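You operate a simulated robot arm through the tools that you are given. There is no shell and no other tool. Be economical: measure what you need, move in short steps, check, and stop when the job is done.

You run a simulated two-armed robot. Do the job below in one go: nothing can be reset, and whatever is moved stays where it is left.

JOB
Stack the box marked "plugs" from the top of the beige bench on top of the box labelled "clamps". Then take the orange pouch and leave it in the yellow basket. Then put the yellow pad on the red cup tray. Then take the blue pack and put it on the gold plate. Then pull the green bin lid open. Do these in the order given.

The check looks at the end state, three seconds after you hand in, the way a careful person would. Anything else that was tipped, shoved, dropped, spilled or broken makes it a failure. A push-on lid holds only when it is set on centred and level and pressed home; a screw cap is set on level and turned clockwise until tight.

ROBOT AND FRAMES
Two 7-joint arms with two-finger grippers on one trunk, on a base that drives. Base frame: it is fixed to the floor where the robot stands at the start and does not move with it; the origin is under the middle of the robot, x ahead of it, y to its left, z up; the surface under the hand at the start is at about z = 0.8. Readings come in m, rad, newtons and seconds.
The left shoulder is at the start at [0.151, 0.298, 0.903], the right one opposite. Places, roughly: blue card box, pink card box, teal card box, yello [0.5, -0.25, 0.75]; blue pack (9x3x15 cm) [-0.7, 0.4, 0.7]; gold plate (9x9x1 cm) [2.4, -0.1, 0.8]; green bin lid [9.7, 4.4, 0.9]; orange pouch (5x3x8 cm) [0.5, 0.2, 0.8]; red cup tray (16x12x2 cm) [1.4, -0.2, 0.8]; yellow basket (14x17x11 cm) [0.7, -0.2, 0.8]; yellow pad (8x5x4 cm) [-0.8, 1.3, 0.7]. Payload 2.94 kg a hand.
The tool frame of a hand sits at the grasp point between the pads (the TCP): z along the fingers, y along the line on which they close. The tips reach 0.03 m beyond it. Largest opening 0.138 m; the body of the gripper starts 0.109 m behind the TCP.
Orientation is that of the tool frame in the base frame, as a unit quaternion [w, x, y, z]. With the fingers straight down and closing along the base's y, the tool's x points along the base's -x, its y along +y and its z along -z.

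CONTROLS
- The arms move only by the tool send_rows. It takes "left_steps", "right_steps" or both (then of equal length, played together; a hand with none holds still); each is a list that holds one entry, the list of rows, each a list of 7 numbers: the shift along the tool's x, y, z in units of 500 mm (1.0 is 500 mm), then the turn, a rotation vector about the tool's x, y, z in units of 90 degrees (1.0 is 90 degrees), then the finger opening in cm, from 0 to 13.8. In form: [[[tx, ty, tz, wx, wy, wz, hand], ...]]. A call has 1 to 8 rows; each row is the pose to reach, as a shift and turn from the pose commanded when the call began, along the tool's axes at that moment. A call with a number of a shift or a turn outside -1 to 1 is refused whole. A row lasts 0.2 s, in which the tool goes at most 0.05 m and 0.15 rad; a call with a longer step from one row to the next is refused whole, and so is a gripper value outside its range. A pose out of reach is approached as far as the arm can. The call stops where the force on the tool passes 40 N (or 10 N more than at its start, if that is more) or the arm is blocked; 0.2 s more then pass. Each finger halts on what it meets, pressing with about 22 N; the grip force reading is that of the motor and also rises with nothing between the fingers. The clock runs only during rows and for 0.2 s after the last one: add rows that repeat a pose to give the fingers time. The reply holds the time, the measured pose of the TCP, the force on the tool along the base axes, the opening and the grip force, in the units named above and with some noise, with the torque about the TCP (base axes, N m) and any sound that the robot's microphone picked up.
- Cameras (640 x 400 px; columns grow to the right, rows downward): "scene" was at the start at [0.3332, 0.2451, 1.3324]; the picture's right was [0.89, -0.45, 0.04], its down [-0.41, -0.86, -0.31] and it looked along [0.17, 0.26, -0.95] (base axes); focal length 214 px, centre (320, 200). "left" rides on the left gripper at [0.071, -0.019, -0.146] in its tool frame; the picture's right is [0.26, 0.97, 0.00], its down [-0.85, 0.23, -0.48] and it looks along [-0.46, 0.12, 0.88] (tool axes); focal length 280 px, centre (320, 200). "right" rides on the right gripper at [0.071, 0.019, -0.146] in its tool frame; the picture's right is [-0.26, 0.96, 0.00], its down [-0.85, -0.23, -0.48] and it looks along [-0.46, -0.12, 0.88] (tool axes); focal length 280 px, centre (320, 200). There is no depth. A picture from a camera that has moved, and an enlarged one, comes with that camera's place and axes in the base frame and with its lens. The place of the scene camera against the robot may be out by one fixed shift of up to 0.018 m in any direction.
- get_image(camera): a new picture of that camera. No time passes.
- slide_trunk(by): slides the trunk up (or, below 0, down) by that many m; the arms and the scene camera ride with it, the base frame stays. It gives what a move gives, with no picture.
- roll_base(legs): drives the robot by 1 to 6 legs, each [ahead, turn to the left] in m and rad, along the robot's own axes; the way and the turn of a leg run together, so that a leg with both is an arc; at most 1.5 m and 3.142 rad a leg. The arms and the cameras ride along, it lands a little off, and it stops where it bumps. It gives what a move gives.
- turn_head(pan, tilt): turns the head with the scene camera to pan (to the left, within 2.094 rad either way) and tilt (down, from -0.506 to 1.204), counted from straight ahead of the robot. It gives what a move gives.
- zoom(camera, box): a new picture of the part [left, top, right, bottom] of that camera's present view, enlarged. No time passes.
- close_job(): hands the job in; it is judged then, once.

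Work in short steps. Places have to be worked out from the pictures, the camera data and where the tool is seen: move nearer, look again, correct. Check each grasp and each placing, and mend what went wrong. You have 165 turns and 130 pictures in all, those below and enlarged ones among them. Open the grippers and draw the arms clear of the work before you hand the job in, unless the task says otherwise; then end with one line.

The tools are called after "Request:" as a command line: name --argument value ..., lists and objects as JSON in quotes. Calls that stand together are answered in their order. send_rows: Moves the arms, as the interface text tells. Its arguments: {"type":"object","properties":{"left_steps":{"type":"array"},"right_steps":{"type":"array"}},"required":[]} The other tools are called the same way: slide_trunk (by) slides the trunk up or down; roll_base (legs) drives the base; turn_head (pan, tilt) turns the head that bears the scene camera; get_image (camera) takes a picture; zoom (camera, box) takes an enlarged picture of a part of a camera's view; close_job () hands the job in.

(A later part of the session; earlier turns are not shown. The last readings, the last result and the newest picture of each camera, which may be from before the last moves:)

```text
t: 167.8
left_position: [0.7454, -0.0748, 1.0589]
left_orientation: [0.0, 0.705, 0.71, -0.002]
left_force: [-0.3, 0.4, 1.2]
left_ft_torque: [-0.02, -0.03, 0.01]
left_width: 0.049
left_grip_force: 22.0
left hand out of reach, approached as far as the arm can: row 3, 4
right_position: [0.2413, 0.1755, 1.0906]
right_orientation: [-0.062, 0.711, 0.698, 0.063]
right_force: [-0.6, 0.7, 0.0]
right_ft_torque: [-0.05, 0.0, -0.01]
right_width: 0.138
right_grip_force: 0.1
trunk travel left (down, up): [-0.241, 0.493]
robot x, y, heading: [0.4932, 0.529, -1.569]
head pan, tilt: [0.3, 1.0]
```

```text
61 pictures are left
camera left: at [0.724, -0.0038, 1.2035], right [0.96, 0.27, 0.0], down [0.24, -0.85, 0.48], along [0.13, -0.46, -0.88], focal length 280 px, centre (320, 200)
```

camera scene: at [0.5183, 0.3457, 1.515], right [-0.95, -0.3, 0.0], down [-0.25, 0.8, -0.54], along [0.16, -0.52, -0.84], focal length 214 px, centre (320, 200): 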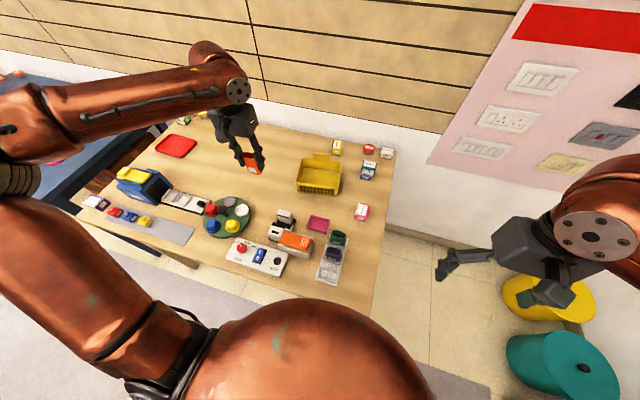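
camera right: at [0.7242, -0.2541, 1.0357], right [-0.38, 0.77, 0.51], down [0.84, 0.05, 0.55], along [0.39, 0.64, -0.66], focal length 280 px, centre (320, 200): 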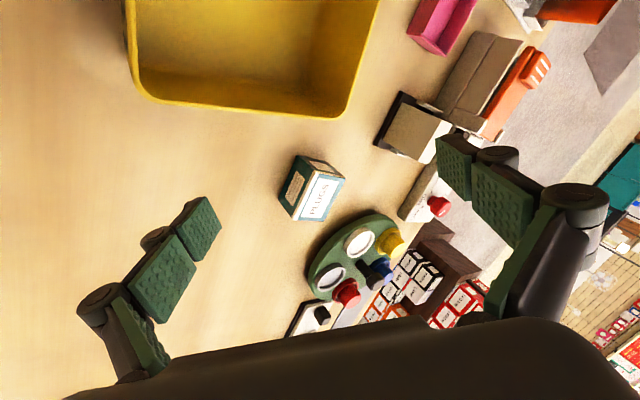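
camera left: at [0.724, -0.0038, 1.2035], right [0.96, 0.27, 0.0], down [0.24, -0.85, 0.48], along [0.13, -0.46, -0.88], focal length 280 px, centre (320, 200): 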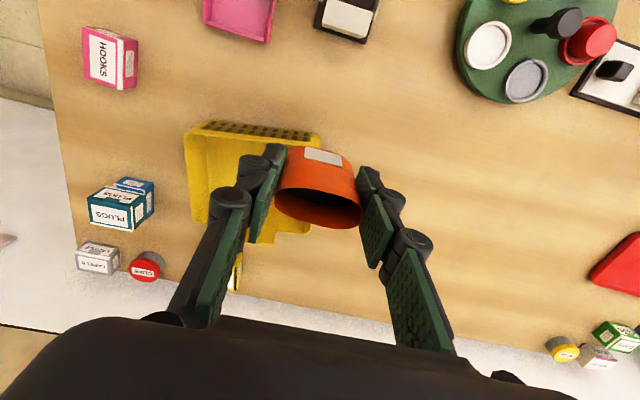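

Just at reach limit again. I nudge the base 6 cm ahead and lower the hand a little.

Request:
send_rows --left_steps '[[[0.02, 0, 0.03, 0, 0, 0, 0], [0.04, 0, 0.08, 0, 0, 0, 0], [0.04, 0, 0.12, 0, 0, 0, 0]]]'

Request:
roll_base --legs '[[0.06, 0]]'

Request:
send_rows --left_steps '[[[-0.01, -0.04, 0, 0, 0, 0, 0], [-0.03, -0.08, 0, 0, 0, 0, 0], [-0.06, -0.12, 0, 0, 0, 0, 0]]]'

Request:
get_image --camera "left"

```text
t: 168.6
left_position: [0.7443, -0.0557, 0.9978]
left_orientation: [0.001, 0.705, 0.709, 0.002]
left_force: [-0.8, -0.1, 0.3]
left_ft_torque: [0.0, 0.02, 0.04]
left_width: 0.0488
left_grip_force: 22.3
right_position: [0.2418, 0.1754, 1.0902]
right_orientation: [-0.063, 0.711, 0.697, 0.063]
right_force: [-0.5, 0.0, -0.2]
right_ft_torque: [0.01, 0.02, 0.03]
right_width: 0.1379
right_grip_force: 0.0
trunk travel left (down, up): [-0.241, 0.493]
robot x, y, heading: [0.4928, 0.5265, -1.57]
head pan, tilt: [0.3, 1.0]
```

```text
t: 169.7
left_position: [0.7443, -0.0974, 0.9979]
left_orientation: [0.0, 0.708, 0.706, 0.002]
left_force: [0.7, 1.6, 0.3]
left_ft_torque: [-0.07, 0.03, 0.01]
left_width: 0.0488
left_grip_force: 21.9
right_position: [0.2415, 0.1361, 1.0896]
right_orientation: [-0.062, 0.713, 0.696, 0.062]
right_force: [0.1, -0.2, 0.9]
right_ft_torque: [-0.1, 0.02, -0.02]
right_width: 0.1379
right_grip_force: 0.0
trunk travel left (down, up): [-0.241, 0.493]
robot x, y, heading: [0.4948, 0.4869, -1.573]
head pan, tilt: [0.3, 1.0]
stopped in leg 1: the robot was blocked; the commanded pose is now the measured one
```

```text
t: 170.5
left_position: [0.7186, -0.1016, 1.0022]
left_orientation: [-0.001, 0.707, 0.707, 0.003]
left_force: [-0.2, -0.6, -0.7]
left_ft_torque: [-0.03, -0.01, 0.02]
left_width: 0.0491
left_grip_force: 22.1
left hand out of reach, approached as far as the arm can: row 2, 3
right_position: [0.2416, 0.134, 1.0889]
right_orientation: [-0.063, 0.713, 0.696, 0.063]
right_force: [0.3, 0.8, 0.8]
right_ft_torque: [0.02, 0.05, 0.01]
right_width: 0.1379
right_grip_force: 0.1
trunk travel left (down, up): [-0.241, 0.493]
robot x, y, heading: [0.4947, 0.4865, -1.579]
head pan, tilt: [0.3, 1.0]
```

```text
60 pictures are left
camera left: at [0.6977, -0.0327, 1.1469], right [0.97, 0.26, 0.0], down [0.23, -0.85, 0.47], along [0.13, -0.45, -0.88], focal length 280 px, centre (320, 200)
```

left: 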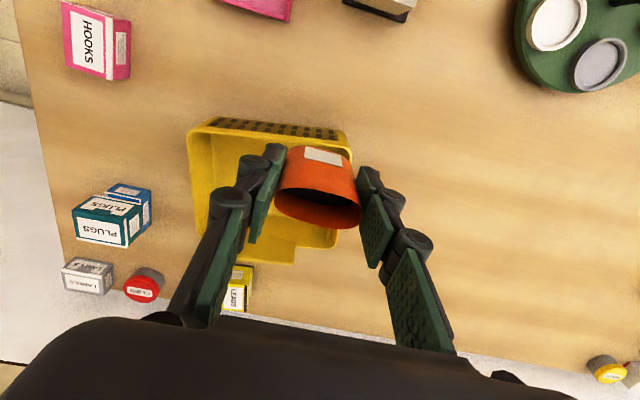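

Reach is limited with a vertical hand; for the pouch a tilt is harmless. I tilt the fingers ~25° outward, which gains the few centimetres to the basket's middle (0.687,-0.165).

Request:
send_rows --left_steps '[[[0, 0, 0, 0, -0.08, 0, 0], [-0.02, -0.02, 0, 0, -0.16, 0, 0], [-0.05, -0.04, 0, 0, -0.24, 0, 0], [-0.08, -0.06, 0, 0, -0.3, 0, 0]]]'

Request:
get_image --camera "left"

```text
t: 171.5
left_position: [0.6882, -0.1427, 1.0007]
left_orientation: [0.165, 0.689, 0.687, -0.163]
left_force: [-0.8, -0.8, -1.1]
left_ft_torque: [-0.01, -0.02, 0.01]
left_width: 0.0493
left_grip_force: 22.1
right_position: [0.241, 0.1341, 1.0884]
right_orientation: [-0.063, 0.714, 0.695, 0.064]
right_force: [-0.3, -0.1, -0.1]
right_ft_torque: [-0.01, -0.02, -0.02]
right_width: 0.1379
right_grip_force: 0.0
trunk travel left (down, up): [-0.241, 0.493]
robot x, y, heading: [0.4925, 0.485, -1.573]
head pan, tilt: [0.3, 1.0]
```

```text
59 pictures are left
camera left: at [0.6666, -0.0135, 1.0985], right [0.97, 0.23, -0.11], down [0.23, -0.54, 0.81], along [0.13, -0.81, -0.58], focal length 280 px, centre (320, 200)
```

left: 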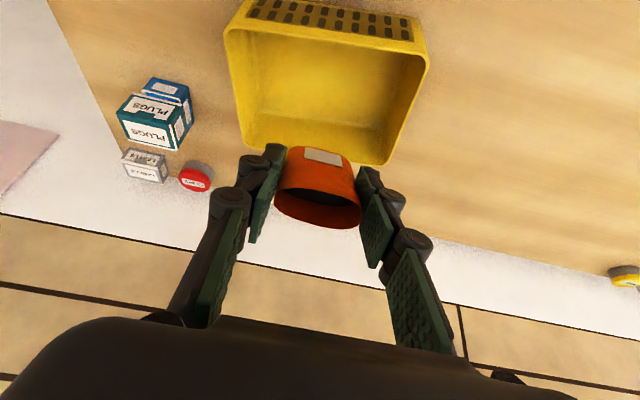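

Centred over the basket (centre ≈0.683,-0.165). I lower straight down 11 cm.

Request:
send_rows --left_steps '[[[0.03, -0.005, 0.06, 0, 0, 0, 0], [0.06, -0.005, 0.12, 0, 0, 0, 0], [0.085, -0.005, 0.17, 0, 0, 0, 0], [0.1, -0.005, 0.2, 0, 0, 0, 0]]]'

Request:
get_image --camera "left"

```text
t: 172.5
left_position: [0.6862, -0.143, 0.8885]
left_orientation: [0.164, 0.689, 0.687, -0.164]
left_force: [-0.1, 0.0, 0.7]
left_ft_torque: [0.03, 0.0, -0.01]
left_width: 0.049
left_grip_force: 22.5
right_position: [0.2414, 0.1339, 1.0889]
right_orientation: [-0.062, 0.714, 0.695, 0.064]
right_force: [0.6, 0.1, 0.0]
right_ft_torque: [0.0, 0.02, -0.02]
right_width: 0.1379
right_grip_force: 0.0
trunk travel left (down, up): [-0.241, 0.493]
robot x, y, heading: [0.4953, 0.4856, -1.58]
head pan, tilt: [0.3, 1.0]
```

```text
58 pictures are left
camera left: at [0.6651, -0.0143, 0.9865], right [0.97, 0.23, -0.12], down [0.23, -0.54, 0.81], along [0.12, -0.81, -0.58], focal length 280 px, centre (320, 200)
```

left: 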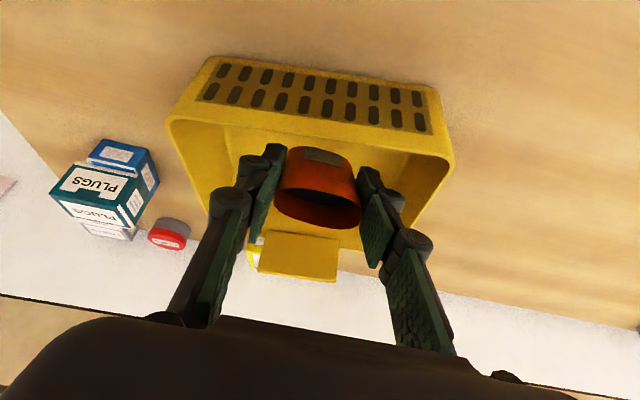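

Pouch is inside. Lower 2 cm more, open, and withdraw up.

Request:
send_rows --left_steps '[[[0.01, 0, 0.02, 0, 0, 0, 0], [0.018, 0, 0.036, 0, 0, 0, 0], [0.018, 0, 0.036, 0, 0, 0, 6], [0.018, 0, 0.036, 0, 0, 0, 7.5], [0.018, 0, 0.036, 0, 0, 0, 7.5]]]'

Request:
send_rows --left_steps '[[[-0.02, 0, -0.04, 0, 0, 0, 7.5], [-0.06, 0, -0.12, 0, 0, 0, 7.5], [-0.1, 0, -0.2, 0, 0, 0, 7.5], [-0.13, 0, -0.28, 0, 0, 0, 7.5]]]'

Request:
get_image --camera "left"

```text
t: 173.7
left_position: [0.6866, -0.1426, 0.8699]
left_orientation: [0.164, 0.689, 0.688, -0.162]
left_force: [-0.4, 0.4, 0.7]
left_ft_torque: [0.01, 0.01, -0.04]
left_width: 0.0748
left_grip_force: 0.1
right_position: [0.2411, 0.135, 1.0902]
right_orientation: [-0.063, 0.714, 0.695, 0.064]
right_force: [0.4, -0.1, 1.5]
right_ft_torque: [0.02, 0.02, -0.03]
right_width: 0.138
right_grip_force: 0.1
trunk travel left (down, up): [-0.241, 0.493]
robot x, y, heading: [0.4921, 0.4861, -1.578]
head pan, tilt: [0.3, 1.0]
```

```text
t: 174.7
left_position: [0.6846, -0.1367, 1.0252]
left_orientation: [0.164, 0.689, 0.687, -0.163]
left_force: [-0.2, 1.0, 0.5]
left_ft_torque: [-0.04, -0.02, -0.01]
left_width: 0.0753
left_grip_force: 0.1
right_position: [0.2412, 0.1357, 1.0889]
right_orientation: [-0.063, 0.713, 0.695, 0.063]
right_force: [0.3, -0.1, -0.2]
right_ft_torque: [-0.04, 0.0, 0.01]
right_width: 0.138
right_grip_force: 0.0
trunk travel left (down, up): [-0.241, 0.493]
robot x, y, heading: [0.4985, 0.4878, -1.577]
head pan, tilt: [0.3, 1.0]
```

```text
57 pictures are left
camera left: at [0.6635, -0.0086, 1.1225], right [0.97, 0.23, -0.12], down [0.23, -0.54, 0.81], along [0.12, -0.81, -0.58], focal length 280 px, centre (320, 200)
```

left: 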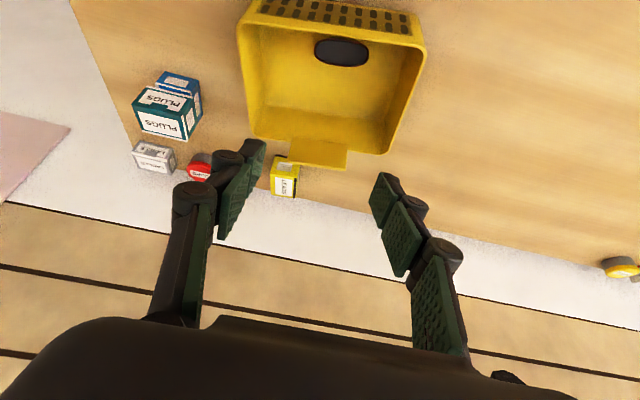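

Check the basket.

Request:
zoom --camera "left" --box '[220, 0, 440, 180]'

```text
2.22 times, centred on (330, 90) of left
camera zoom: at [0.6635, -0.0086, 1.1225], right [0.97, 0.23, -0.12], down [0.23, -0.54, 0.81], along [0.12, -0.81, -0.58], focal length 623 px, centre (298, 444)
```

zoom: 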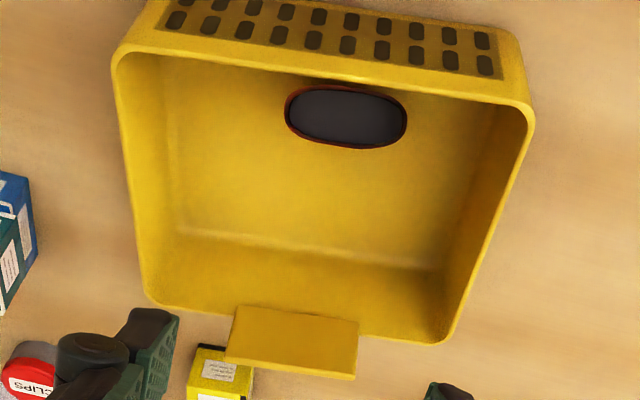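

Pouch is in the basket. Now back off, level the hand, and face the shelf for the yellow pad.

Request:
roll_base --legs '[[-0.5, 0]]'

Request:
send_rows --left_steps '[[[0.04, 0, -0.04, 0, 0.08, 0, 7.5], [0.08, 0, -0.08, 0, 0.16, 0, 7.5], [0.12, 0, -0.12, 0, 0.24, 0, 7.5], [0.16, 0, -0.16, 0, 0.3, 0, 7.5]]]'

Request:
roll_base --legs '[[0, -1.2]]'

Request:
turn_head --pan -0.6 --tilt 0.6

Request:
get_image --camera "scene"

```text
t: 177.7
left_position: [0.6862, 0.3635, 1.0249]
left_orientation: [0.164, 0.69, 0.686, -0.163]
left_force: [-0.5, 0.6, 0.7]
left_ft_torque: [0.0, 0.02, 0.04]
left_width: 0.0751
left_grip_force: 0.0
right_position: [0.2445, 0.6367, 1.0894]
right_orientation: [-0.063, 0.715, 0.694, 0.063]
right_force: [-1.1, 0.6, -0.5]
right_ft_torque: [-0.01, 0.02, -0.01]
right_width: 0.1384
right_grip_force: 0.1
trunk travel left (down, up): [-0.241, 0.493]
robot x, y, heading: [0.4991, 0.9877, -1.579]
head pan, tilt: [0.3, 1.0]
```

```text
t: 178.7
left_position: [0.6864, 0.472, 1.0602]
left_orientation: [-0.001, 0.709, 0.705, 0.003]
left_force: [0.0, -0.2, 0.5]
left_ft_torque: [0.0, -0.04, -0.03]
left_width: 0.0748
left_grip_force: 0.1
right_position: [0.2439, 0.6377, 1.0894]
right_orientation: [-0.063, 0.715, 0.693, 0.064]
right_force: [-0.4, 0.6, 0.7]
right_ft_torque: [0.02, -0.01, -0.02]
right_width: 0.138
right_grip_force: 0.1
trunk travel left (down, up): [-0.241, 0.493]
robot x, y, heading: [0.4969, 0.987, -1.578]
head pan, tilt: [0.3, 1.0]
```

```text
t: 182.1
left_position: [0.0811, 0.6281, 1.0593]
left_orientation: [0.001, 0.984, 0.18, 0.002]
left_force: [-0.1, -0.9, -0.4]
left_ft_torque: [-0.01, -0.02, 0.01]
left_width: 0.0748
left_grip_force: 0.1
right_position: [0.0778, 1.1002, 1.0888]
right_orientation: [-0.017, 0.982, 0.168, 0.089]
right_force: [-0.1, 0.8, 0.1]
right_ft_torque: [-0.05, -0.03, -0.01]
right_width: 0.138
right_grip_force: 0.1
trunk travel left (down, up): [-0.241, 0.493]
robot x, y, heading: [0.4974, 0.9907, -2.789]
head pan, tilt: [0.3, 1.0]
```

```text
t: 183.3
left_position: [0.0831, 0.6279, 1.0605]
left_orientation: [0.001, 0.983, 0.181, 0.003]
left_force: [-1.1, 0.1, 0.2]
left_ft_torque: [-0.01, 0.0, -0.01]
left_width: 0.0752
left_grip_force: 0.0
right_position: [0.0764, 1.1004, 1.0889]
right_orientation: [-0.016, 0.982, 0.167, 0.088]
right_force: [0.7, 0.2, -0.5]
right_ft_torque: [0.0, 0.0, 0.0]
right_width: 0.1379
right_grip_force: 0.0
trunk travel left (down, up): [-0.241, 0.493]
robot x, y, heading: [0.4971, 0.9885, -2.781]
head pan, tilt: [-0.6, 0.6]
```

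```text
55 pictures are left
camera scene: at [0.3079, 0.9688, 1.547], right [0.24, 0.97, 0.0], down [0.55, -0.13, -0.82], along [-0.8, 0.2, -0.57], focal length 214 px, centre (320, 200)
```

scene: 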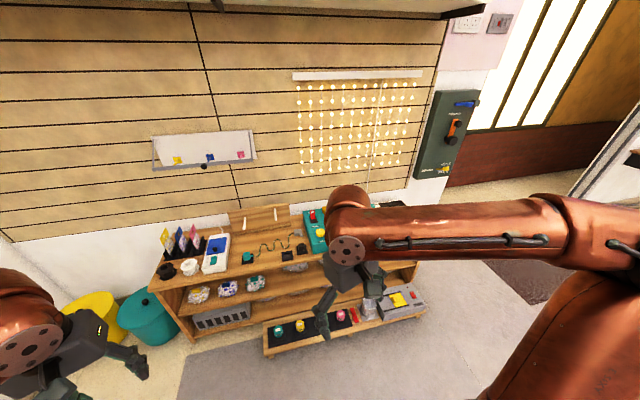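

Zoom on the shelf top.

Request:
zoom --camera "scene" --box '[140, 190, 440, 345]'

```text
2.13 times, centred on (290, 268) of scene
camera zoom: at [0.3079, 0.9688, 1.547], right [0.24, 0.97, 0.0], down [0.55, -0.13, -0.82], along [-0.8, 0.2, -0.57], focal length 458 px, centre (384, 56)
```

zoom: 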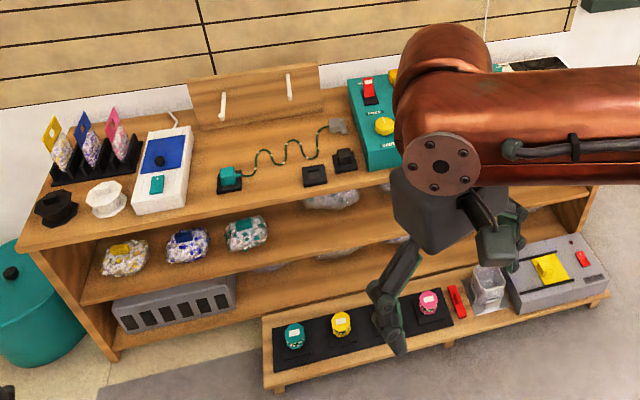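

The bags stand (blue pack in the middle) is at the near end; the yellow pad should be on the teal console. I drive closer to see it.

Request:
roll_base --legs '[[0, -0.75], [0.42, 0], [0, 0.39]]'

Request:
turn_head --pan 0.0 --tilt 0.75

Request:
get_image --camera "scene"

```text
t: 189.0
left_position: [-0.4082, 0.9578, 1.0607]
left_orientation: [0.001, 1.0, 0.001, 0.004]
left_force: [-0.1, 0.2, 0.4]
left_ft_torque: [0.07, 0.02, -0.01]
left_width: 0.0749
left_grip_force: 0.1
right_position: [-0.2449, 1.4017, 1.0886]
right_orientation: [0.0, 0.996, -0.011, 0.09]
right_force: [0.4, 0.6, 0.1]
right_ft_torque: [-0.02, 0.01, 0.01]
right_width: 0.138
right_grip_force: 0.1
trunk travel left (down, up): [-0.241, 0.493]
robot x, y, heading: [0.108, 1.1512, 3.141]
head pan, tilt: [-0.6, 0.6]
```

```text
t: 190.0
left_position: [-0.408, 0.959, 1.0598]
left_orientation: [0.0, 1.0, 0.001, 0.003]
left_force: [-0.1, -0.7, 0.1]
left_ft_torque: [0.0, -0.01, 0.0]
left_width: 0.0749
left_grip_force: 0.1
right_position: [-0.2442, 1.4034, 1.0883]
right_orientation: [0.0, 0.996, -0.012, 0.09]
right_force: [-0.4, -0.2, 0.9]
right_ft_torque: [-0.01, 0.05, 0.03]
right_width: 0.1379
right_grip_force: 0.2
trunk travel left (down, up): [-0.241, 0.493]
robot x, y, heading: [0.1092, 1.1504, 3.14]
head pan, tilt: [0.0, 0.75]
```

```text
53 pictures are left
camera scene: at [-0.0854, 1.1504, 1.5342], right [0.0, 1.0, 0.0], down [0.68, 0.0, -0.73], along [-0.73, 0.0, -0.68], focal length 214 px, centre (320, 200)
```

scene: 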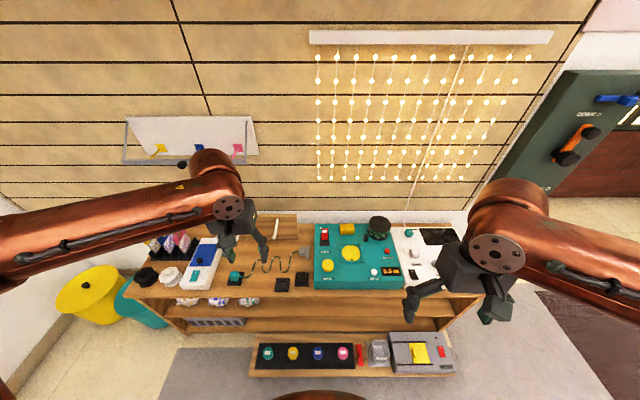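

Request:
zoom --camera "scene" --box '[230, 205, 470, 385]'

```text
2.22 times, centred on (350, 295) of scene
camera zoom: at [-0.0854, 1.1504, 1.5342], right [0.0, 1.0, 0.0], down [0.68, 0.0, -0.73], along [-0.73, 0.0, -0.68], focal length 477 px, centre (253, -11)
```

zoom: 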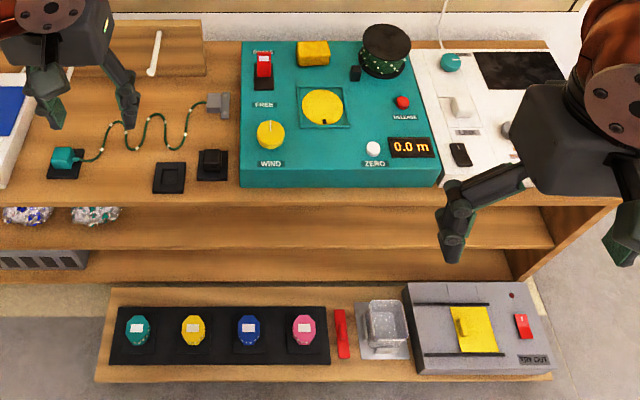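

The yellow pad is the block at the back of the teal console, ≈(-0.76,1.285), z≈0.7. I move the base to ≈(0,1.48) facing the shelf so the left arm suits.

Request:
roll_base --legs '[[0, -1.19], [0.35, 0], [0, 1.19]]'

Request:
get_image --camera "scene"

```text
t: 198.2
left_position: [-0.5379, 1.2838, 1.059]
left_orientation: [0.001, 1.0, 0.002, 0.004]
left_force: [0.4, -0.2, 0.5]
left_ft_torque: [0.03, 0.01, 0.03]
left_width: 0.0751
left_grip_force: 0.1
right_position: [-0.375, 1.7283, 1.0891]
right_orientation: [0.0, 0.996, -0.011, 0.09]
right_force: [-0.3, -0.3, -0.5]
right_ft_torque: [0.02, 0.03, 0.0]
right_width: 0.1382
right_grip_force: 0.0
trunk travel left (down, up): [-0.241, 0.493]
robot x, y, heading: [-0.0239, 1.477, 3.141]
head pan, tilt: [0.0, 0.75]
```

```text
51 pictures are left
camera scene: at [-0.2154, 1.4766, 1.5342], right [0.0, 1.0, 0.0], down [0.68, 0.0, -0.73], along [-0.73, 0.0, -0.68], focal length 214 px, centre (320, 200)
```

scene: 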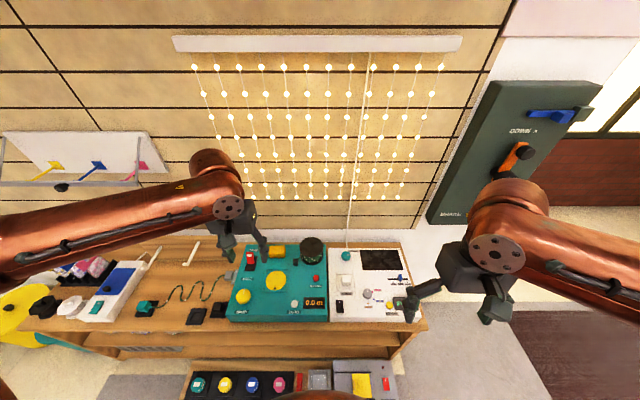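

Triangulated pad top centre ≈(-0.748,1.283,0.728). To keep the wrist off the lights on the wall, I approach with the fingers tilted ~25° outward.

Request:
send_rows --left_steps '[[[-0.04, 0, 0.06, 0, -0.06, 0, 11], [-0.1, 0, 0.12, 0, -0.12, 0, 11], [-0.16, 0, 0.18, 0, -0.18, 0, 11], [-0.22, 0, 0.23, 0, -0.24, 0, 11], [-0.27, 0, 0.28, 0, -0.28, 0, 11], [-0.32, 0, 0.32, 0, -0.28, 0, 11]]]'

Request:
get_image --camera "left"

Request:
get_image --camera "scene"

```text
t: 199.6
left_position: [-0.6724, 1.2852, 0.9193]
left_orientation: [0.001, 0.976, 0.001, -0.217]
left_force: [0.4, 0.1, -0.8]
left_ft_torque: [-0.02, 0.01, 0.01]
left_width: 0.1101
left_grip_force: 0.0
left hand out of reach, approached as far as the arm can: row 6
right_position: [-0.373, 1.7292, 1.0897]
right_orientation: [0.0, 0.996, -0.01, 0.089]
right_force: [-0.4, 0.7, 0.7]
right_ft_torque: [-0.03, -0.03, -0.01]
right_width: 0.1379
right_grip_force: 0.1
trunk travel left (down, up): [-0.241, 0.493]
robot x, y, heading: [-0.0217, 1.4792, 3.142]
head pan, tilt: [0.0, 0.75]
```

```text
50 pictures are left
camera left: at [-0.5484, 1.3044, 1.0205], right [0.24, -0.96, -0.11], down [-0.57, -0.23, 0.79], along [-0.79, -0.13, -0.6], focal length 280 px, centre (320, 200)
```

left: 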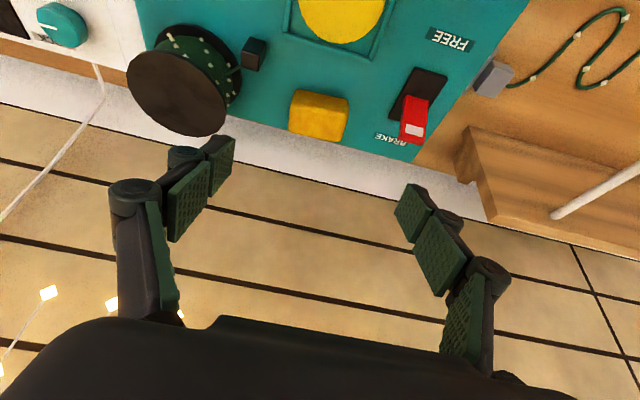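

```text
49 pictures are left
camera scene: at [-0.2144, 1.4775, 1.5344], right [0.0, 1.0, 0.0], down [0.68, 0.0, -0.73], along [-0.73, 0.0, -0.68], focal length 214 px, centre (320, 200)
```

scene: 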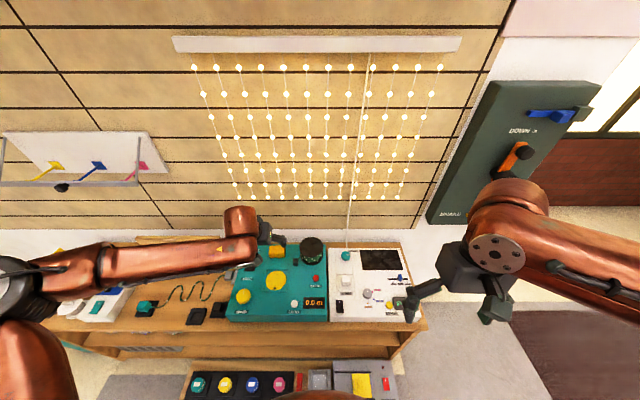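

The pad lies nearly straight along the fingers. I advance 12 cm along the tool axis and look.

Request:
send_rows --left_steps '[[[0, 0, 0.08, 0, 0, 0, 11], [0, 0, 0.16, 0, 0, 0, 11], [0, 0.0, 0.24, 0, 0, 0, 11]]]'

Request:
get_image --camera "left"

```text
t: 200.4
left_position: [-0.677, 1.2745, 0.8881]
left_orientation: [0.001, 0.977, 0.001, -0.215]
left_force: [0.2, 0.4, -0.4]
left_ft_torque: [0.02, 0.01, -0.01]
left_width: 0.1101
left_grip_force: 0.0
left hand out of reach, approached as far as the arm can: row 1, 2, 3
right_position: [-0.3736, 1.7279, 1.0889]
right_orientation: [0.0, 0.996, -0.012, 0.09]
right_force: [0.5, 0.0, -0.5]
right_ft_torque: [-0.01, -0.02, 0.04]
right_width: 0.1379
right_grip_force: 0.1
trunk travel left (down, up): [-0.241, 0.493]
robot x, y, heading: [-0.0232, 1.4775, 3.137]
head pan, tilt: [0.0, 0.75]
```

```text
48 pictures are left
camera left: at [-0.554, 1.2946, 0.9894], right [0.24, -0.96, -0.11], down [-0.57, -0.23, 0.79], along [-0.79, -0.13, -0.6], focal length 280 px, centre (320, 200)
```

left: 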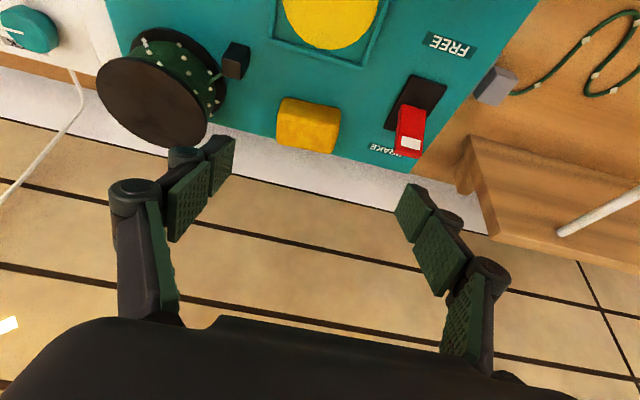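

Reach stops again; experience says the left arm reaches further when the target is more to its left. I retract upward and shift the base 0.2 m to +y.

Request:
send_rows --left_steps '[[[0.04, 0, -0.08, 0, 0, 0, 11], [0.1, 0, -0.15, 0, 0, 0, 11], [0.16, 0, -0.22, 0, 0, 0, 11], [0.22, 0, -0.28, 0, 0, 0, 11]]]'

Request:
roll_base --legs '[[0, -1.5], [0.22, 0], [0, 1.5]]'

```text
t: 201.4
left_position: [-0.5223, 1.2813, 0.9611]
left_orientation: [0.0, 0.978, -0.007, -0.207]
left_force: [-1.0, -0.3, -0.5]
left_ft_torque: [0.04, -0.02, 0.0]
left_width: 0.11
left_grip_force: 0.0
left hand out of reach, approached as far as the arm can: row 4
right_position: [-0.3748, 1.7275, 1.0881]
right_orientation: [0.0, 0.996, -0.011, 0.091]
right_force: [0.3, -1.1, -0.2]
right_ft_torque: [0.08, -0.05, 0.04]
right_width: 0.138
right_grip_force: 0.0
trunk travel left (down, up): [-0.241, 0.493]
robot x, y, heading: [-0.0206, 1.4775, 3.142]
head pan, tilt: [0.0, 0.75]
```

```text
t: 205.2
left_position: [-0.2778, 1.9393, 0.9614]
left_orientation: [-0.139, 0.73, -0.651, -0.156]
left_force: [-0.4, -0.5, -0.3]
left_ft_torque: [0.02, 0.02, -0.01]
left_width: 0.1099
left_grip_force: 0.1
right_position: [0.1847, 1.851, 1.0887]
right_orientation: [0.057, 0.74, -0.666, 0.07]
right_force: [0.3, 0.7, -0.6]
right_ft_torque: [-0.01, -0.01, 0.01]
right_width: 0.1382
right_grip_force: 0.2
trunk travel left (down, up): [-0.241, 0.493]
robot x, y, heading: [-0.0108, 1.4726, 1.785]
head pan, tilt: [0.0, 0.75]
stopped in leg 1: the robot was blocked; the commanded pose is now the measured one
```

The base corner touched; I go ahead from this heading instead, then turn back.

Request:
roll_base --legs '[[0.2, 0]]'

Request:
roll_base --legs '[[0, 1.356]]'

Request:
get_image --camera "scene"

```text
t: 206.4
left_position: [-0.3048, 1.9789, 0.9677]
left_orientation: [-0.137, 0.743, -0.634, -0.164]
left_force: [-1.6, -0.6, -4.2]
left_ft_torque: [0.22, -0.23, -0.12]
left_width: 0.11
left_grip_force: 0.0
right_position: [0.1586, 1.9089, 1.0902]
right_orientation: [0.055, 0.756, -0.649, 0.07]
right_force: [-0.4, 0.4, -0.7]
right_ft_torque: [-0.16, -0.09, -0.01]
right_width: 0.1379
right_grip_force: 0.1
trunk travel left (down, up): [-0.241, 0.493]
robot x, y, heading: [-0.0197, 1.5328, 1.935]
head pan, tilt: [0.0, 0.75]
stopped in leg 1: the robot was blocked; the commanded pose is now the measured one
```

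```text
t: 210.2
left_position: [-0.5241, 1.3511, 0.9701]
left_orientation: [-0.004, 0.975, -0.032, -0.219]
left_force: [-0.1, 0.3, -0.2]
left_ft_torque: [0.01, 0.01, 0.06]
left_width: 0.1101
left_grip_force: 0.0
right_position: [-0.3493, 1.7874, 1.089]
right_orientation: [-0.002, 0.995, -0.035, 0.091]
right_force: [-0.6, -1.0, 0.1]
right_ft_torque: [0.04, 0.01, -0.01]
right_width: 0.138
right_grip_force: 0.1
trunk travel left (down, up): [-0.241, 0.493]
robot x, y, heading: [-0.0187, 1.5318, -2.995]
head pan, tilt: [0.0, 0.75]
```

```text
47 pictures are left
camera scene: at [-0.2105, 1.5037, 1.5342], right [-0.15, 0.99, 0.0], down [0.68, 0.1, -0.73], along [-0.72, -0.11, -0.68], focal length 214 px, centre (320, 200)
```

scene: 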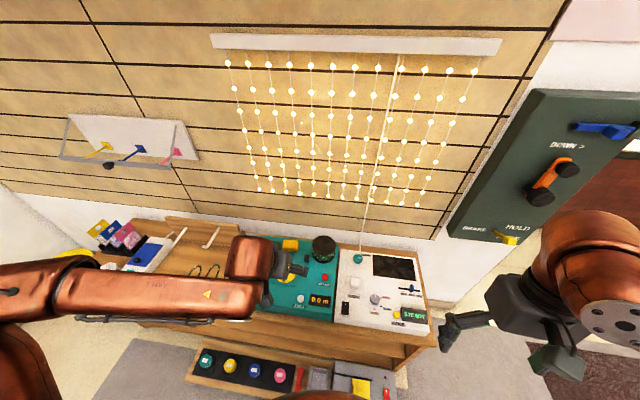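

I turn the base right by 0.4 so the pad lies 0.65 ahead / 0.43 left of the robot.

Request:
roll_base --legs '[[0, -0.4]]'

Request:
get_image --camera "left"

```text
t: 211.8
left_position: [-0.5546, 1.5637, 0.9694]
left_orientation: [-0.047, 0.949, -0.228, -0.212]
left_force: [-0.3, 0.2, 1.2]
left_ft_torque: [-0.01, 0.0, 0.03]
left_width: 0.11
left_grip_force: 0.0
right_position: [-0.2244, 1.8975, 1.0888]
right_orientation: [0.016, 0.968, -0.233, 0.089]
right_force: [-0.3, 0.1, 0.4]
right_ft_torque: [-0.03, 0.03, 0.02]
right_width: 0.138
right_grip_force: 0.1
trunk travel left (down, up): [-0.241, 0.493]
robot x, y, heading: [-0.0171, 1.5342, 2.887]
head pan, tilt: [0.0, 0.75]
```

```text
46 pictures are left
camera left: at [-0.4339, 1.5243, 1.0708], right [-0.22, -0.97, -0.1], down [-0.61, 0.05, 0.79], along [-0.76, 0.24, -0.6], focal length 280 px, centre (320, 200)
```

left: 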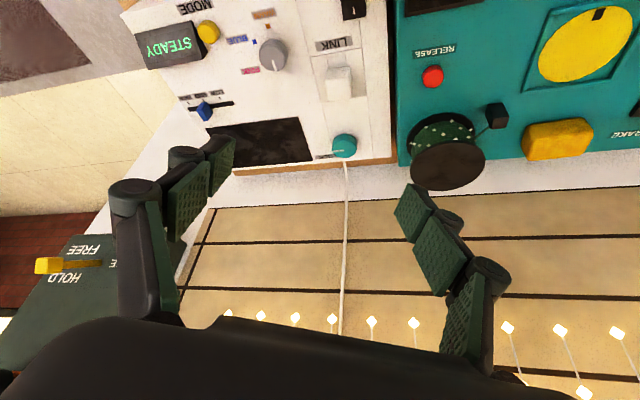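

Move over the pad with the hand aligned (closing along y, tilted 23°).

Request:
send_rows --left_steps '[[[0.007, 0.076, 0.003, -0.015, 0.003, -0.035, 11], [0.014, 0.152, 0.005, -0.03, 0.006, -0.069, 11], [0.021, 0.228, 0.008, -0.044, 0.009, -0.104, 11], [0.028, 0.305, 0.01, -0.059, 0.012, -0.139, 11], [0.035, 0.381, 0.013, -0.074, 0.015, -0.173, 11], [0.041, 0.457, 0.016, -0.089, 0.018, -0.208, 11], [0.048, 0.533, 0.018, -0.103, 0.021, -0.242, 11], [0.055, 0.609, 0.021, -0.118, 0.024, -0.277, 11]]]'

Request:
send_rows --left_steps '[[[0, 0, 0.06, 0, 0, 0, 11], [0, 0, 0.12, 0, 0, 0, 11], [0, 0, 0.18, 0, 0, 0, 11], [0, 0, 0.24, 0, 0, 0, 11]]]'

Request:
get_image --camera "left"

```text
t: 213.6
left_position: [-0.6737, 1.2813, 0.9512]
left_orientation: [-0.001, 0.98, 0.003, -0.199]
left_force: [-0.4, -0.4, 1.0]
left_ft_torque: [0.03, -0.06, -0.03]
left_width: 0.1097
left_grip_force: 0.1
right_position: [-0.2239, 1.8974, 1.0892]
right_orientation: [0.016, 0.968, -0.234, 0.09]
right_force: [-0.5, -0.5, -0.1]
right_ft_torque: [0.03, 0.03, 0.0]
right_width: 0.1379
right_grip_force: 0.1
trunk travel left (down, up): [-0.241, 0.493]
robot x, y, heading: [-0.0195, 1.5329, 2.885]
head pan, tilt: [0.0, 0.75]
```

```text
t: 214.6
left_position: [-0.7217, 1.2815, 0.8405]
left_orientation: [0.0, 0.98, 0.002, -0.199]
left_force: [-0.2, 0.5, -0.1]
left_ft_torque: [0.03, -0.03, -0.01]
left_width: 0.1098
left_grip_force: 0.1
right_position: [-0.2231, 1.8974, 1.0894]
right_orientation: [0.016, 0.968, -0.234, 0.09]
right_force: [0.6, 0.3, -0.1]
right_ft_torque: [0.04, 0.0, -0.01]
right_width: 0.1381
right_grip_force: 0.0
trunk travel left (down, up): [-0.241, 0.493]
robot x, y, heading: [-0.0182, 1.5331, 2.884]
head pan, tilt: [0.0, 0.75]
```

```text
45 pictures are left
camera left: at [-0.6003, 1.3008, 0.9455], right [0.25, -0.96, -0.1], down [-0.59, -0.23, 0.77], along [-0.77, -0.13, -0.63], focal length 280 px, centre (320, 200)
```

left: 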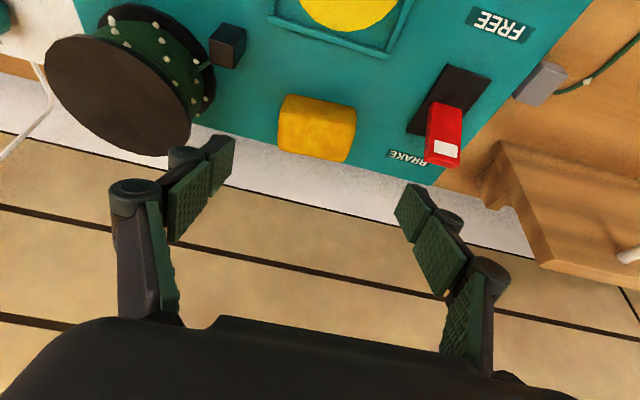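

Reach is good now. Pad centre ≈(-0.77,1.285), top ≈0.725. Advance 11 cm along the tool and check.

Request:
send_rows --left_steps '[[[0, -0.004, 0.07, 0, 0, 0, 11], [0, -0.006, 0.14, 0, 0, 0, 11], [0, -0.006, 0.19, 0, 0, 0, 11], [0, -0.006, 0.22, 0, 0, 0, 11]]]'

Request:
get_image --camera "left"

```text
t: 215.6
left_position: [-0.7633, 1.2845, 0.7399]
left_orientation: [-0.001, 0.98, 0.004, -0.2]
left_force: [0.1, 0.4, -0.2]
left_ft_torque: [-0.01, -0.01, -0.03]
left_width: 0.1096
left_grip_force: 0.0
right_position: [-0.2241, 1.8983, 1.0884]
right_orientation: [0.016, 0.968, -0.234, 0.089]
right_force: [0.3, 0.6, -0.6]
right_ft_torque: [0.01, 0.02, 0.0]
right_width: 0.1383
right_grip_force: 0.1
trunk travel left (down, up): [-0.241, 0.493]
robot x, y, heading: [-0.0209, 1.5342, 2.883]
head pan, tilt: [0.0, 0.75]
```

```text
44 pictures are left
camera left: at [-0.6425, 1.3038, 0.8448], right [0.25, -0.96, -0.1], down [-0.59, -0.23, 0.77], along [-0.77, -0.13, -0.63], focal length 280 px, centre (320, 200)
```

left: 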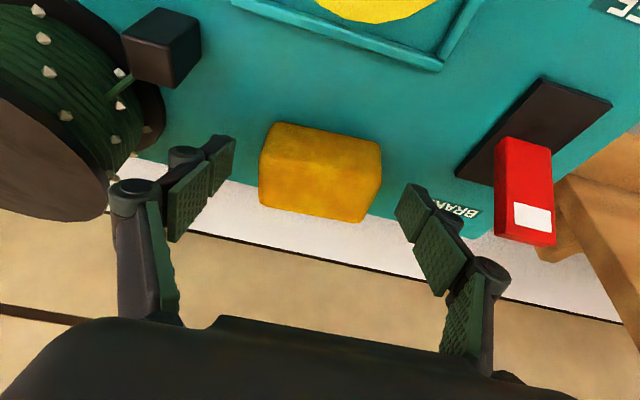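

Pad is centred between the fingers. Advance 1.6 cm and close.

Request:
send_rows --left_steps '[[[0, 0, 0.016, 0, 0, 0, 11], [0, 0, 0.032, 0, 0, 0, 11], [0, 0, 0.032, 0, 0, 0, 9], [0, 0, 0.032, 0, 0, 0, 7], [0, 0, 0.032, 0, 0, 0, 4], [0, 0, 0.032, 0, 0, 0, 0], [0, 0, 0.032, 0, 0, 0, 0]]]'

Request:
send_rows --left_steps '[[[0, 0, -0.004, 0, 0, 0, 0], [0, 0, -0.012, 0, 0, 0, 0], [0, 0, -0.025, 0, 0, 0, 0], [0, 0, -0.045, 0, 0, 0, 0], [0, 0, -0.07, 0, 0, 0, 0], [0, 0, -0.1, 0, 0, 0, 0], [0, 0, -0.14, 0, 0, 0, 0], [0, 0, -0.18, 0, 0, 0, 0]]]'

Request:
get_image --camera "left"

```text
t: 217.2
left_position: [-0.7707, 1.2839, 0.7295]
left_orientation: [0.0, 0.979, 0.004, -0.204]
left_force: [-5.3, -9.6, 37.2]
left_ft_torque: [-0.63, 0.15, 0.09]
left_width: 0.0723
left_grip_force: 21.9
right_position: [-0.2206, 1.8977, 1.088]
right_orientation: [0.017, 0.968, -0.235, 0.088]
right_force: [0.5, -0.4, -0.3]
right_ft_torque: [-0.01, 0.0, 0.01]
right_width: 0.1381
right_grip_force: 0.0
trunk travel left (down, up): [-0.241, 0.493]
robot x, y, heading: [-0.0177, 1.5319, 2.884]
head pan, tilt: [0.0, 0.75]
```

```text
t: 219.0
left_position: [-0.7324, 1.2847, 0.808]
left_orientation: [0.0, 0.98, 0.003, -0.199]
left_force: [0.1, -1.0, -0.7]
left_ft_torque: [-0.01, 0.01, 0.03]
left_width: 0.0719
left_grip_force: 22.0
right_position: [-0.2238, 1.8969, 1.0882]
right_orientation: [0.016, 0.968, -0.233, 0.09]
right_force: [0.3, -0.4, 0.3]
right_ft_torque: [0.04, 0.01, -0.04]
right_width: 0.1383
right_grip_force: 0.0
trunk travel left (down, up): [-0.241, 0.493]
robot x, y, heading: [-0.0173, 1.5343, 2.881]
head pan, tilt: [0.0, 0.75]
```

```text
43 pictures are left
camera left: at [-0.6129, 1.305, 0.9134], right [0.25, -0.96, -0.1], down [-0.59, -0.23, 0.77], along [-0.77, -0.13, -0.63], focal length 280 px, centre (320, 200)
```

left: 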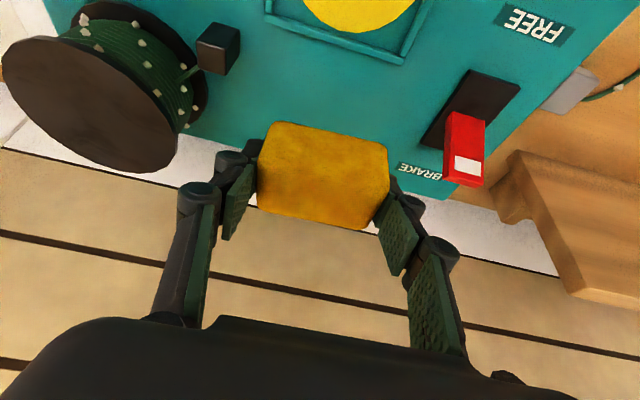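

Pad gripped (7.2 cm), and its bottom is ≈3.2 cm below the TCP at this tilt. I retract up and back the base off.

Request:
send_rows --left_steps '[[[0.0, 0, -0.06, 0, 0, 0, 0], [0.02, 0, -0.14, 0, 0, 0, 0], [0.05, 0, -0.22, 0, 0, 0, 0], [0.09, 0, -0.3, 0, 0, 0, 0]]]'

Request:
roll_base --legs '[[-0.5, 0], [0, 2.6]]'

Request:
turn_head --pan 0.0 --tilt 0.6

Request:
get_image --camera "scene"

```text
t: 220.0
left_position: [-0.6319, 1.2833, 0.928]
left_orientation: [0.0, 0.98, 0.003, -0.199]
left_force: [-0.5, -0.4, -0.1]
left_ft_torque: [0.01, 0.01, 0.0]
left_width: 0.0714
left_grip_force: 22.2
right_position: [-0.2232, 1.8971, 1.0899]
right_orientation: [0.016, 0.968, -0.235, 0.089]
right_force: [0.3, -0.2, 0.5]
right_ft_torque: [0.02, 0.02, -0.01]
right_width: 0.1382
right_grip_force: 0.1
trunk travel left (down, up): [-0.241, 0.493]
robot x, y, heading: [-0.0168, 1.5341, 2.881]
head pan, tilt: [0.0, 0.75]
```

```text
t: 229.1
left_position: [1.1232, 1.3087, 0.9281]
left_orientation: [0.192, 0.254, 0.946, -0.053]
left_force: [0.5, 0.1, -0.7]
left_ft_torque: [0.02, 0.03, 0.01]
left_width: 0.0704
left_grip_force: 21.9
right_position: [0.4587, 0.9863, 1.0884]
right_orientation: [-0.082, 0.479, 0.873, 0.039]
right_force: [-0.4, 0.0, 0.1]
right_ft_torque: [-0.03, 0.0, 0.0]
right_width: 0.138
right_grip_force: 0.1
trunk travel left (down, up): [-0.241, 0.493]
robot x, y, heading: [0.4665, 1.4042, -0.788]
head pan, tilt: [0.0, 0.75]
```

```text
t: 229.8
left_position: [1.1222, 1.3083, 0.9272]
left_orientation: [0.192, 0.253, 0.947, -0.052]
left_force: [0.2, 0.7, -0.2]
left_ft_torque: [-0.01, -0.02, 0.02]
left_width: 0.0706
left_grip_force: 21.7
right_position: [0.4587, 0.9864, 1.0877]
right_orientation: [-0.082, 0.48, 0.873, 0.039]
right_force: [0.1, 0.3, -0.4]
right_ft_torque: [0.0, 0.01, 0.0]
right_width: 0.1378
right_grip_force: 0.1
trunk travel left (down, up): [-0.241, 0.493]
robot x, y, heading: [0.4659, 1.4043, -0.785]
head pan, tilt: [0.0, 0.6]
```

```text
42 pictures are left
camera scene: at [0.6158, 1.2592, 1.547], right [-0.71, -0.71, 0.0], down [-0.4, 0.4, -0.82], along [0.58, -0.58, -0.57], focal length 214 px, centre (320, 200)
```

scene: 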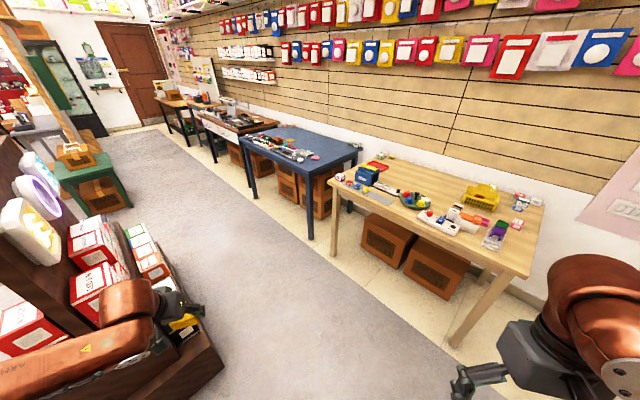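

Clear lane. Drive to ≈(1.2,0.66) and turn to heading −1.9.

Request:
roll_base --legs '[[1.05, 0], [0, -1.11]]'

Request:
turn_head --pan 0.3 --tilt 0.95

Request:
get_image --camera "scene"

```text
t: 237.9
left_position: [1.4212, 0.0209, 0.9276]
left_orientation: [0.144, 0.708, 0.678, -0.137]
left_force: [5.3, 0.5, -0.4]
left_ft_torque: [0.01, -0.12, -0.07]
left_width: 0.0718
left_grip_force: 22.1
right_position: [0.8243, 0.4658, 1.0886]
right_orientation: [-0.05, 0.864, 0.494, 0.077]
right_force: [0.4, 1.0, 0.4]
right_ft_torque: [-0.02, -0.02, 0.02]
right_width: 0.1381
right_grip_force: 0.1
trunk travel left (down, up): [-0.241, 0.493]
robot x, y, heading: [1.1999, 0.6516, -1.888]
head pan, tilt: [0.0, 0.6]
stopped in leg 2: the force on the tool passed its limit at 48 N (the readings are from after the stop); the commanded pose is now the measured one
```

```text
t: 238.7
left_position: [1.4211, 0.0202, 0.9273]
left_orientation: [0.143, 0.708, 0.678, -0.138]
left_force: [5.7, 0.1, 0.4]
left_ft_torque: [0.0, -0.07, -0.09]
left_width: 0.0716
left_grip_force: 22.2
right_position: [0.8249, 0.4669, 1.0891]
right_orientation: [-0.049, 0.865, 0.494, 0.077]
right_force: [0.2, 0.4, 0.4]
right_ft_torque: [0.0, -0.01, -0.02]
right_width: 0.1382
right_grip_force: 0.0
trunk travel left (down, up): [-0.241, 0.493]
robot x, y, heading: [1.2028, 0.6496, -1.886]
head pan, tilt: [0.3, 0.949]
```

```text
41 pictures are left
camera scene: at [1.1686, 0.4667, 1.5187], right [-1.0, 0.02, 0.0], down [0.01, 0.81, -0.58], along [-0.01, -0.58, -0.81], focal length 214 px, centre (320, 200)
```

scene: 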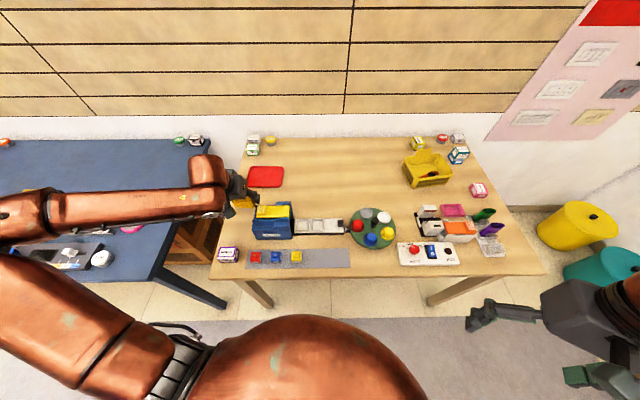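

The hand bumped something on its way: likely the blue toolbox's handle. I zoom to see.

Request:
zoom --camera "scene" --box '[190, 130, 370, 280]'

Request:
get_image --camera "left"

```text
2.67 times, centred on (280, 205) of scene
camera zoom: at [1.1686, 0.4667, 1.5187], right [-1.0, 0.02, 0.0], down [0.01, 0.81, -0.58], along [-0.01, -0.58, -0.81], focal length 572 px, centre (427, 187)
```

zoom: 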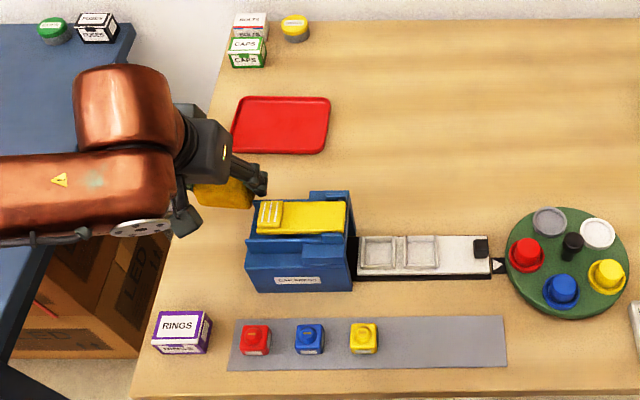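

```text
39 pictures are left
camera left: at [1.4027, 0.143, 1.0325], right [0.98, 0.2, -0.09], down [0.19, -0.6, 0.77], along [0.1, -0.77, -0.63], focal length 280 px, centre (320, 200)
```

left: 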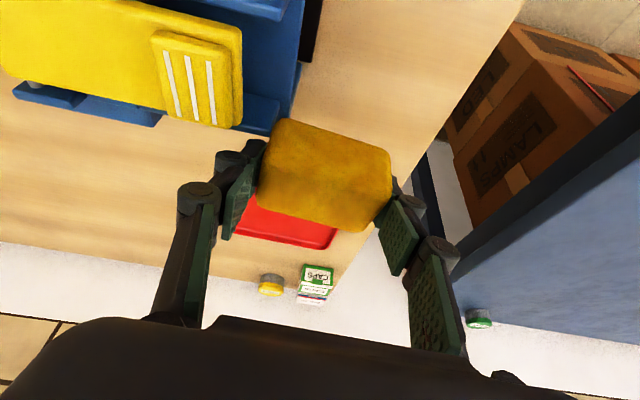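

Just a brush against the fixed dispenser; it is still in line. I raise the hand 10 cm, then drive 0.1 m closer.

Request:
send_rows --left_steps '[[[-0.02, 0.0, -0.046, 0, 0, 0, 0], [-0.04, 0.0, -0.092, 0, 0, 0, 0], [-0.06, 0.0, -0.138, 0, 0, 0, 0], [-0.078, 0, -0.184, 0, 0, 0, 0]]]'

Request:
roll_base --legs '[[0.1, 0]]'

Request:
get_image --camera "left"

```text
t: 239.7
left_position: [1.4187, 0.021, 1.0278]
left_orientation: [0.144, 0.708, 0.677, -0.138]
left_force: [0.3, -0.8, -0.1]
left_ft_torque: [0.01, 0.01, 0.0]
left_width: 0.0718
left_grip_force: 22.1
right_position: [0.8228, 0.4667, 1.0891]
right_orientation: [-0.05, 0.864, 0.495, 0.076]
right_force: [0.4, -0.2, -0.3]
right_ft_torque: [0.01, -0.04, 0.03]
right_width: 0.1383
right_grip_force: 0.2
trunk travel left (down, up): [-0.241, 0.493]
robot x, y, heading: [1.2024, 0.6515, -1.887]
head pan, tilt: [0.3, 0.949]
```

```text
t: 240.9
left_position: [1.3864, -0.0778, 1.0271]
left_orientation: [0.143, 0.708, 0.678, -0.137]
left_force: [-0.5, 0.0, -0.5]
left_ft_torque: [0.07, -0.02, 0.03]
left_width: 0.0713
left_grip_force: 21.8
right_position: [0.7923, 0.3696, 1.0886]
right_orientation: [-0.05, 0.865, 0.493, 0.078]
right_force: [-0.3, -0.6, -0.6]
right_ft_torque: [0.14, -0.01, 0.0]
right_width: 0.138
right_grip_force: 0.0
trunk travel left (down, up): [-0.241, 0.493]
robot x, y, heading: [1.169, 0.5567, -1.883]
head pan, tilt: [0.3, 0.949]
```

```text
38 pictures are left
camera left: at [1.3677, 0.0456, 1.1319], right [0.98, 0.2, -0.09], down [0.19, -0.61, 0.77], along [0.1, -0.77, -0.63], focal length 280 px, centre (320, 200)
```

left: 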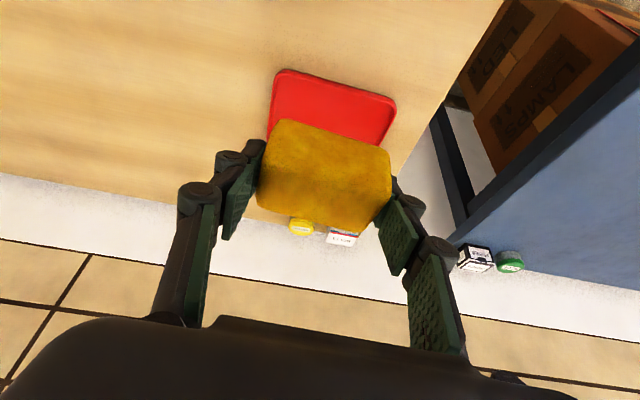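

Tray centre ≈(1.395,-0.18). Move over it and down to z 0.90.

Request:
send_rows --left_steps '[[[-0.025, 0.007, 0.075, 0, 0, 0, 0], [-0.05, 0.014, 0.15, 0, 0, 0, 0], [-0.07, 0.02, 0.23, 0, 0, 0, 0], [-0.089, 0.026, 0.313, 0, 0, 0, 0]]]'

Request:
get_image --camera "left"

```text
t: 241.9
left_position: [1.3965, -0.1789, 0.9]
left_orientation: [0.143, 0.709, 0.677, -0.138]
left_force: [-0.1, 0.5, -0.5]
left_ft_torque: [0.03, -0.01, -0.02]
left_width: 0.0716
left_grip_force: 22.3
right_position: [0.7917, 0.371, 1.0876]
right_orientation: [-0.051, 0.865, 0.494, 0.077]
right_force: [-0.3, 0.0, 0.2]
right_ft_torque: [0.0, 0.02, -0.01]
right_width: 0.138
right_grip_force: 0.1
trunk travel left (down, up): [-0.241, 0.493]
robot x, y, heading: [1.1697, 0.5573, -1.888]
head pan, tilt: [0.3, 0.949]
```

```text
37 pictures are left
camera left: at [1.3781, -0.0563, 1.0053], right [0.98, 0.2, -0.09], down [0.19, -0.61, 0.77], along [0.1, -0.77, -0.63], focal length 280 px, centre (320, 200)
```

left: 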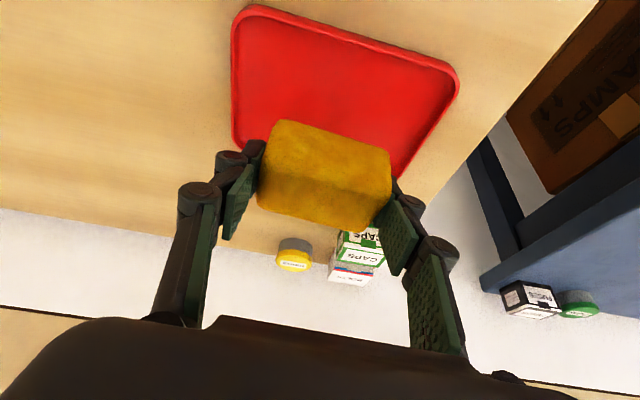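

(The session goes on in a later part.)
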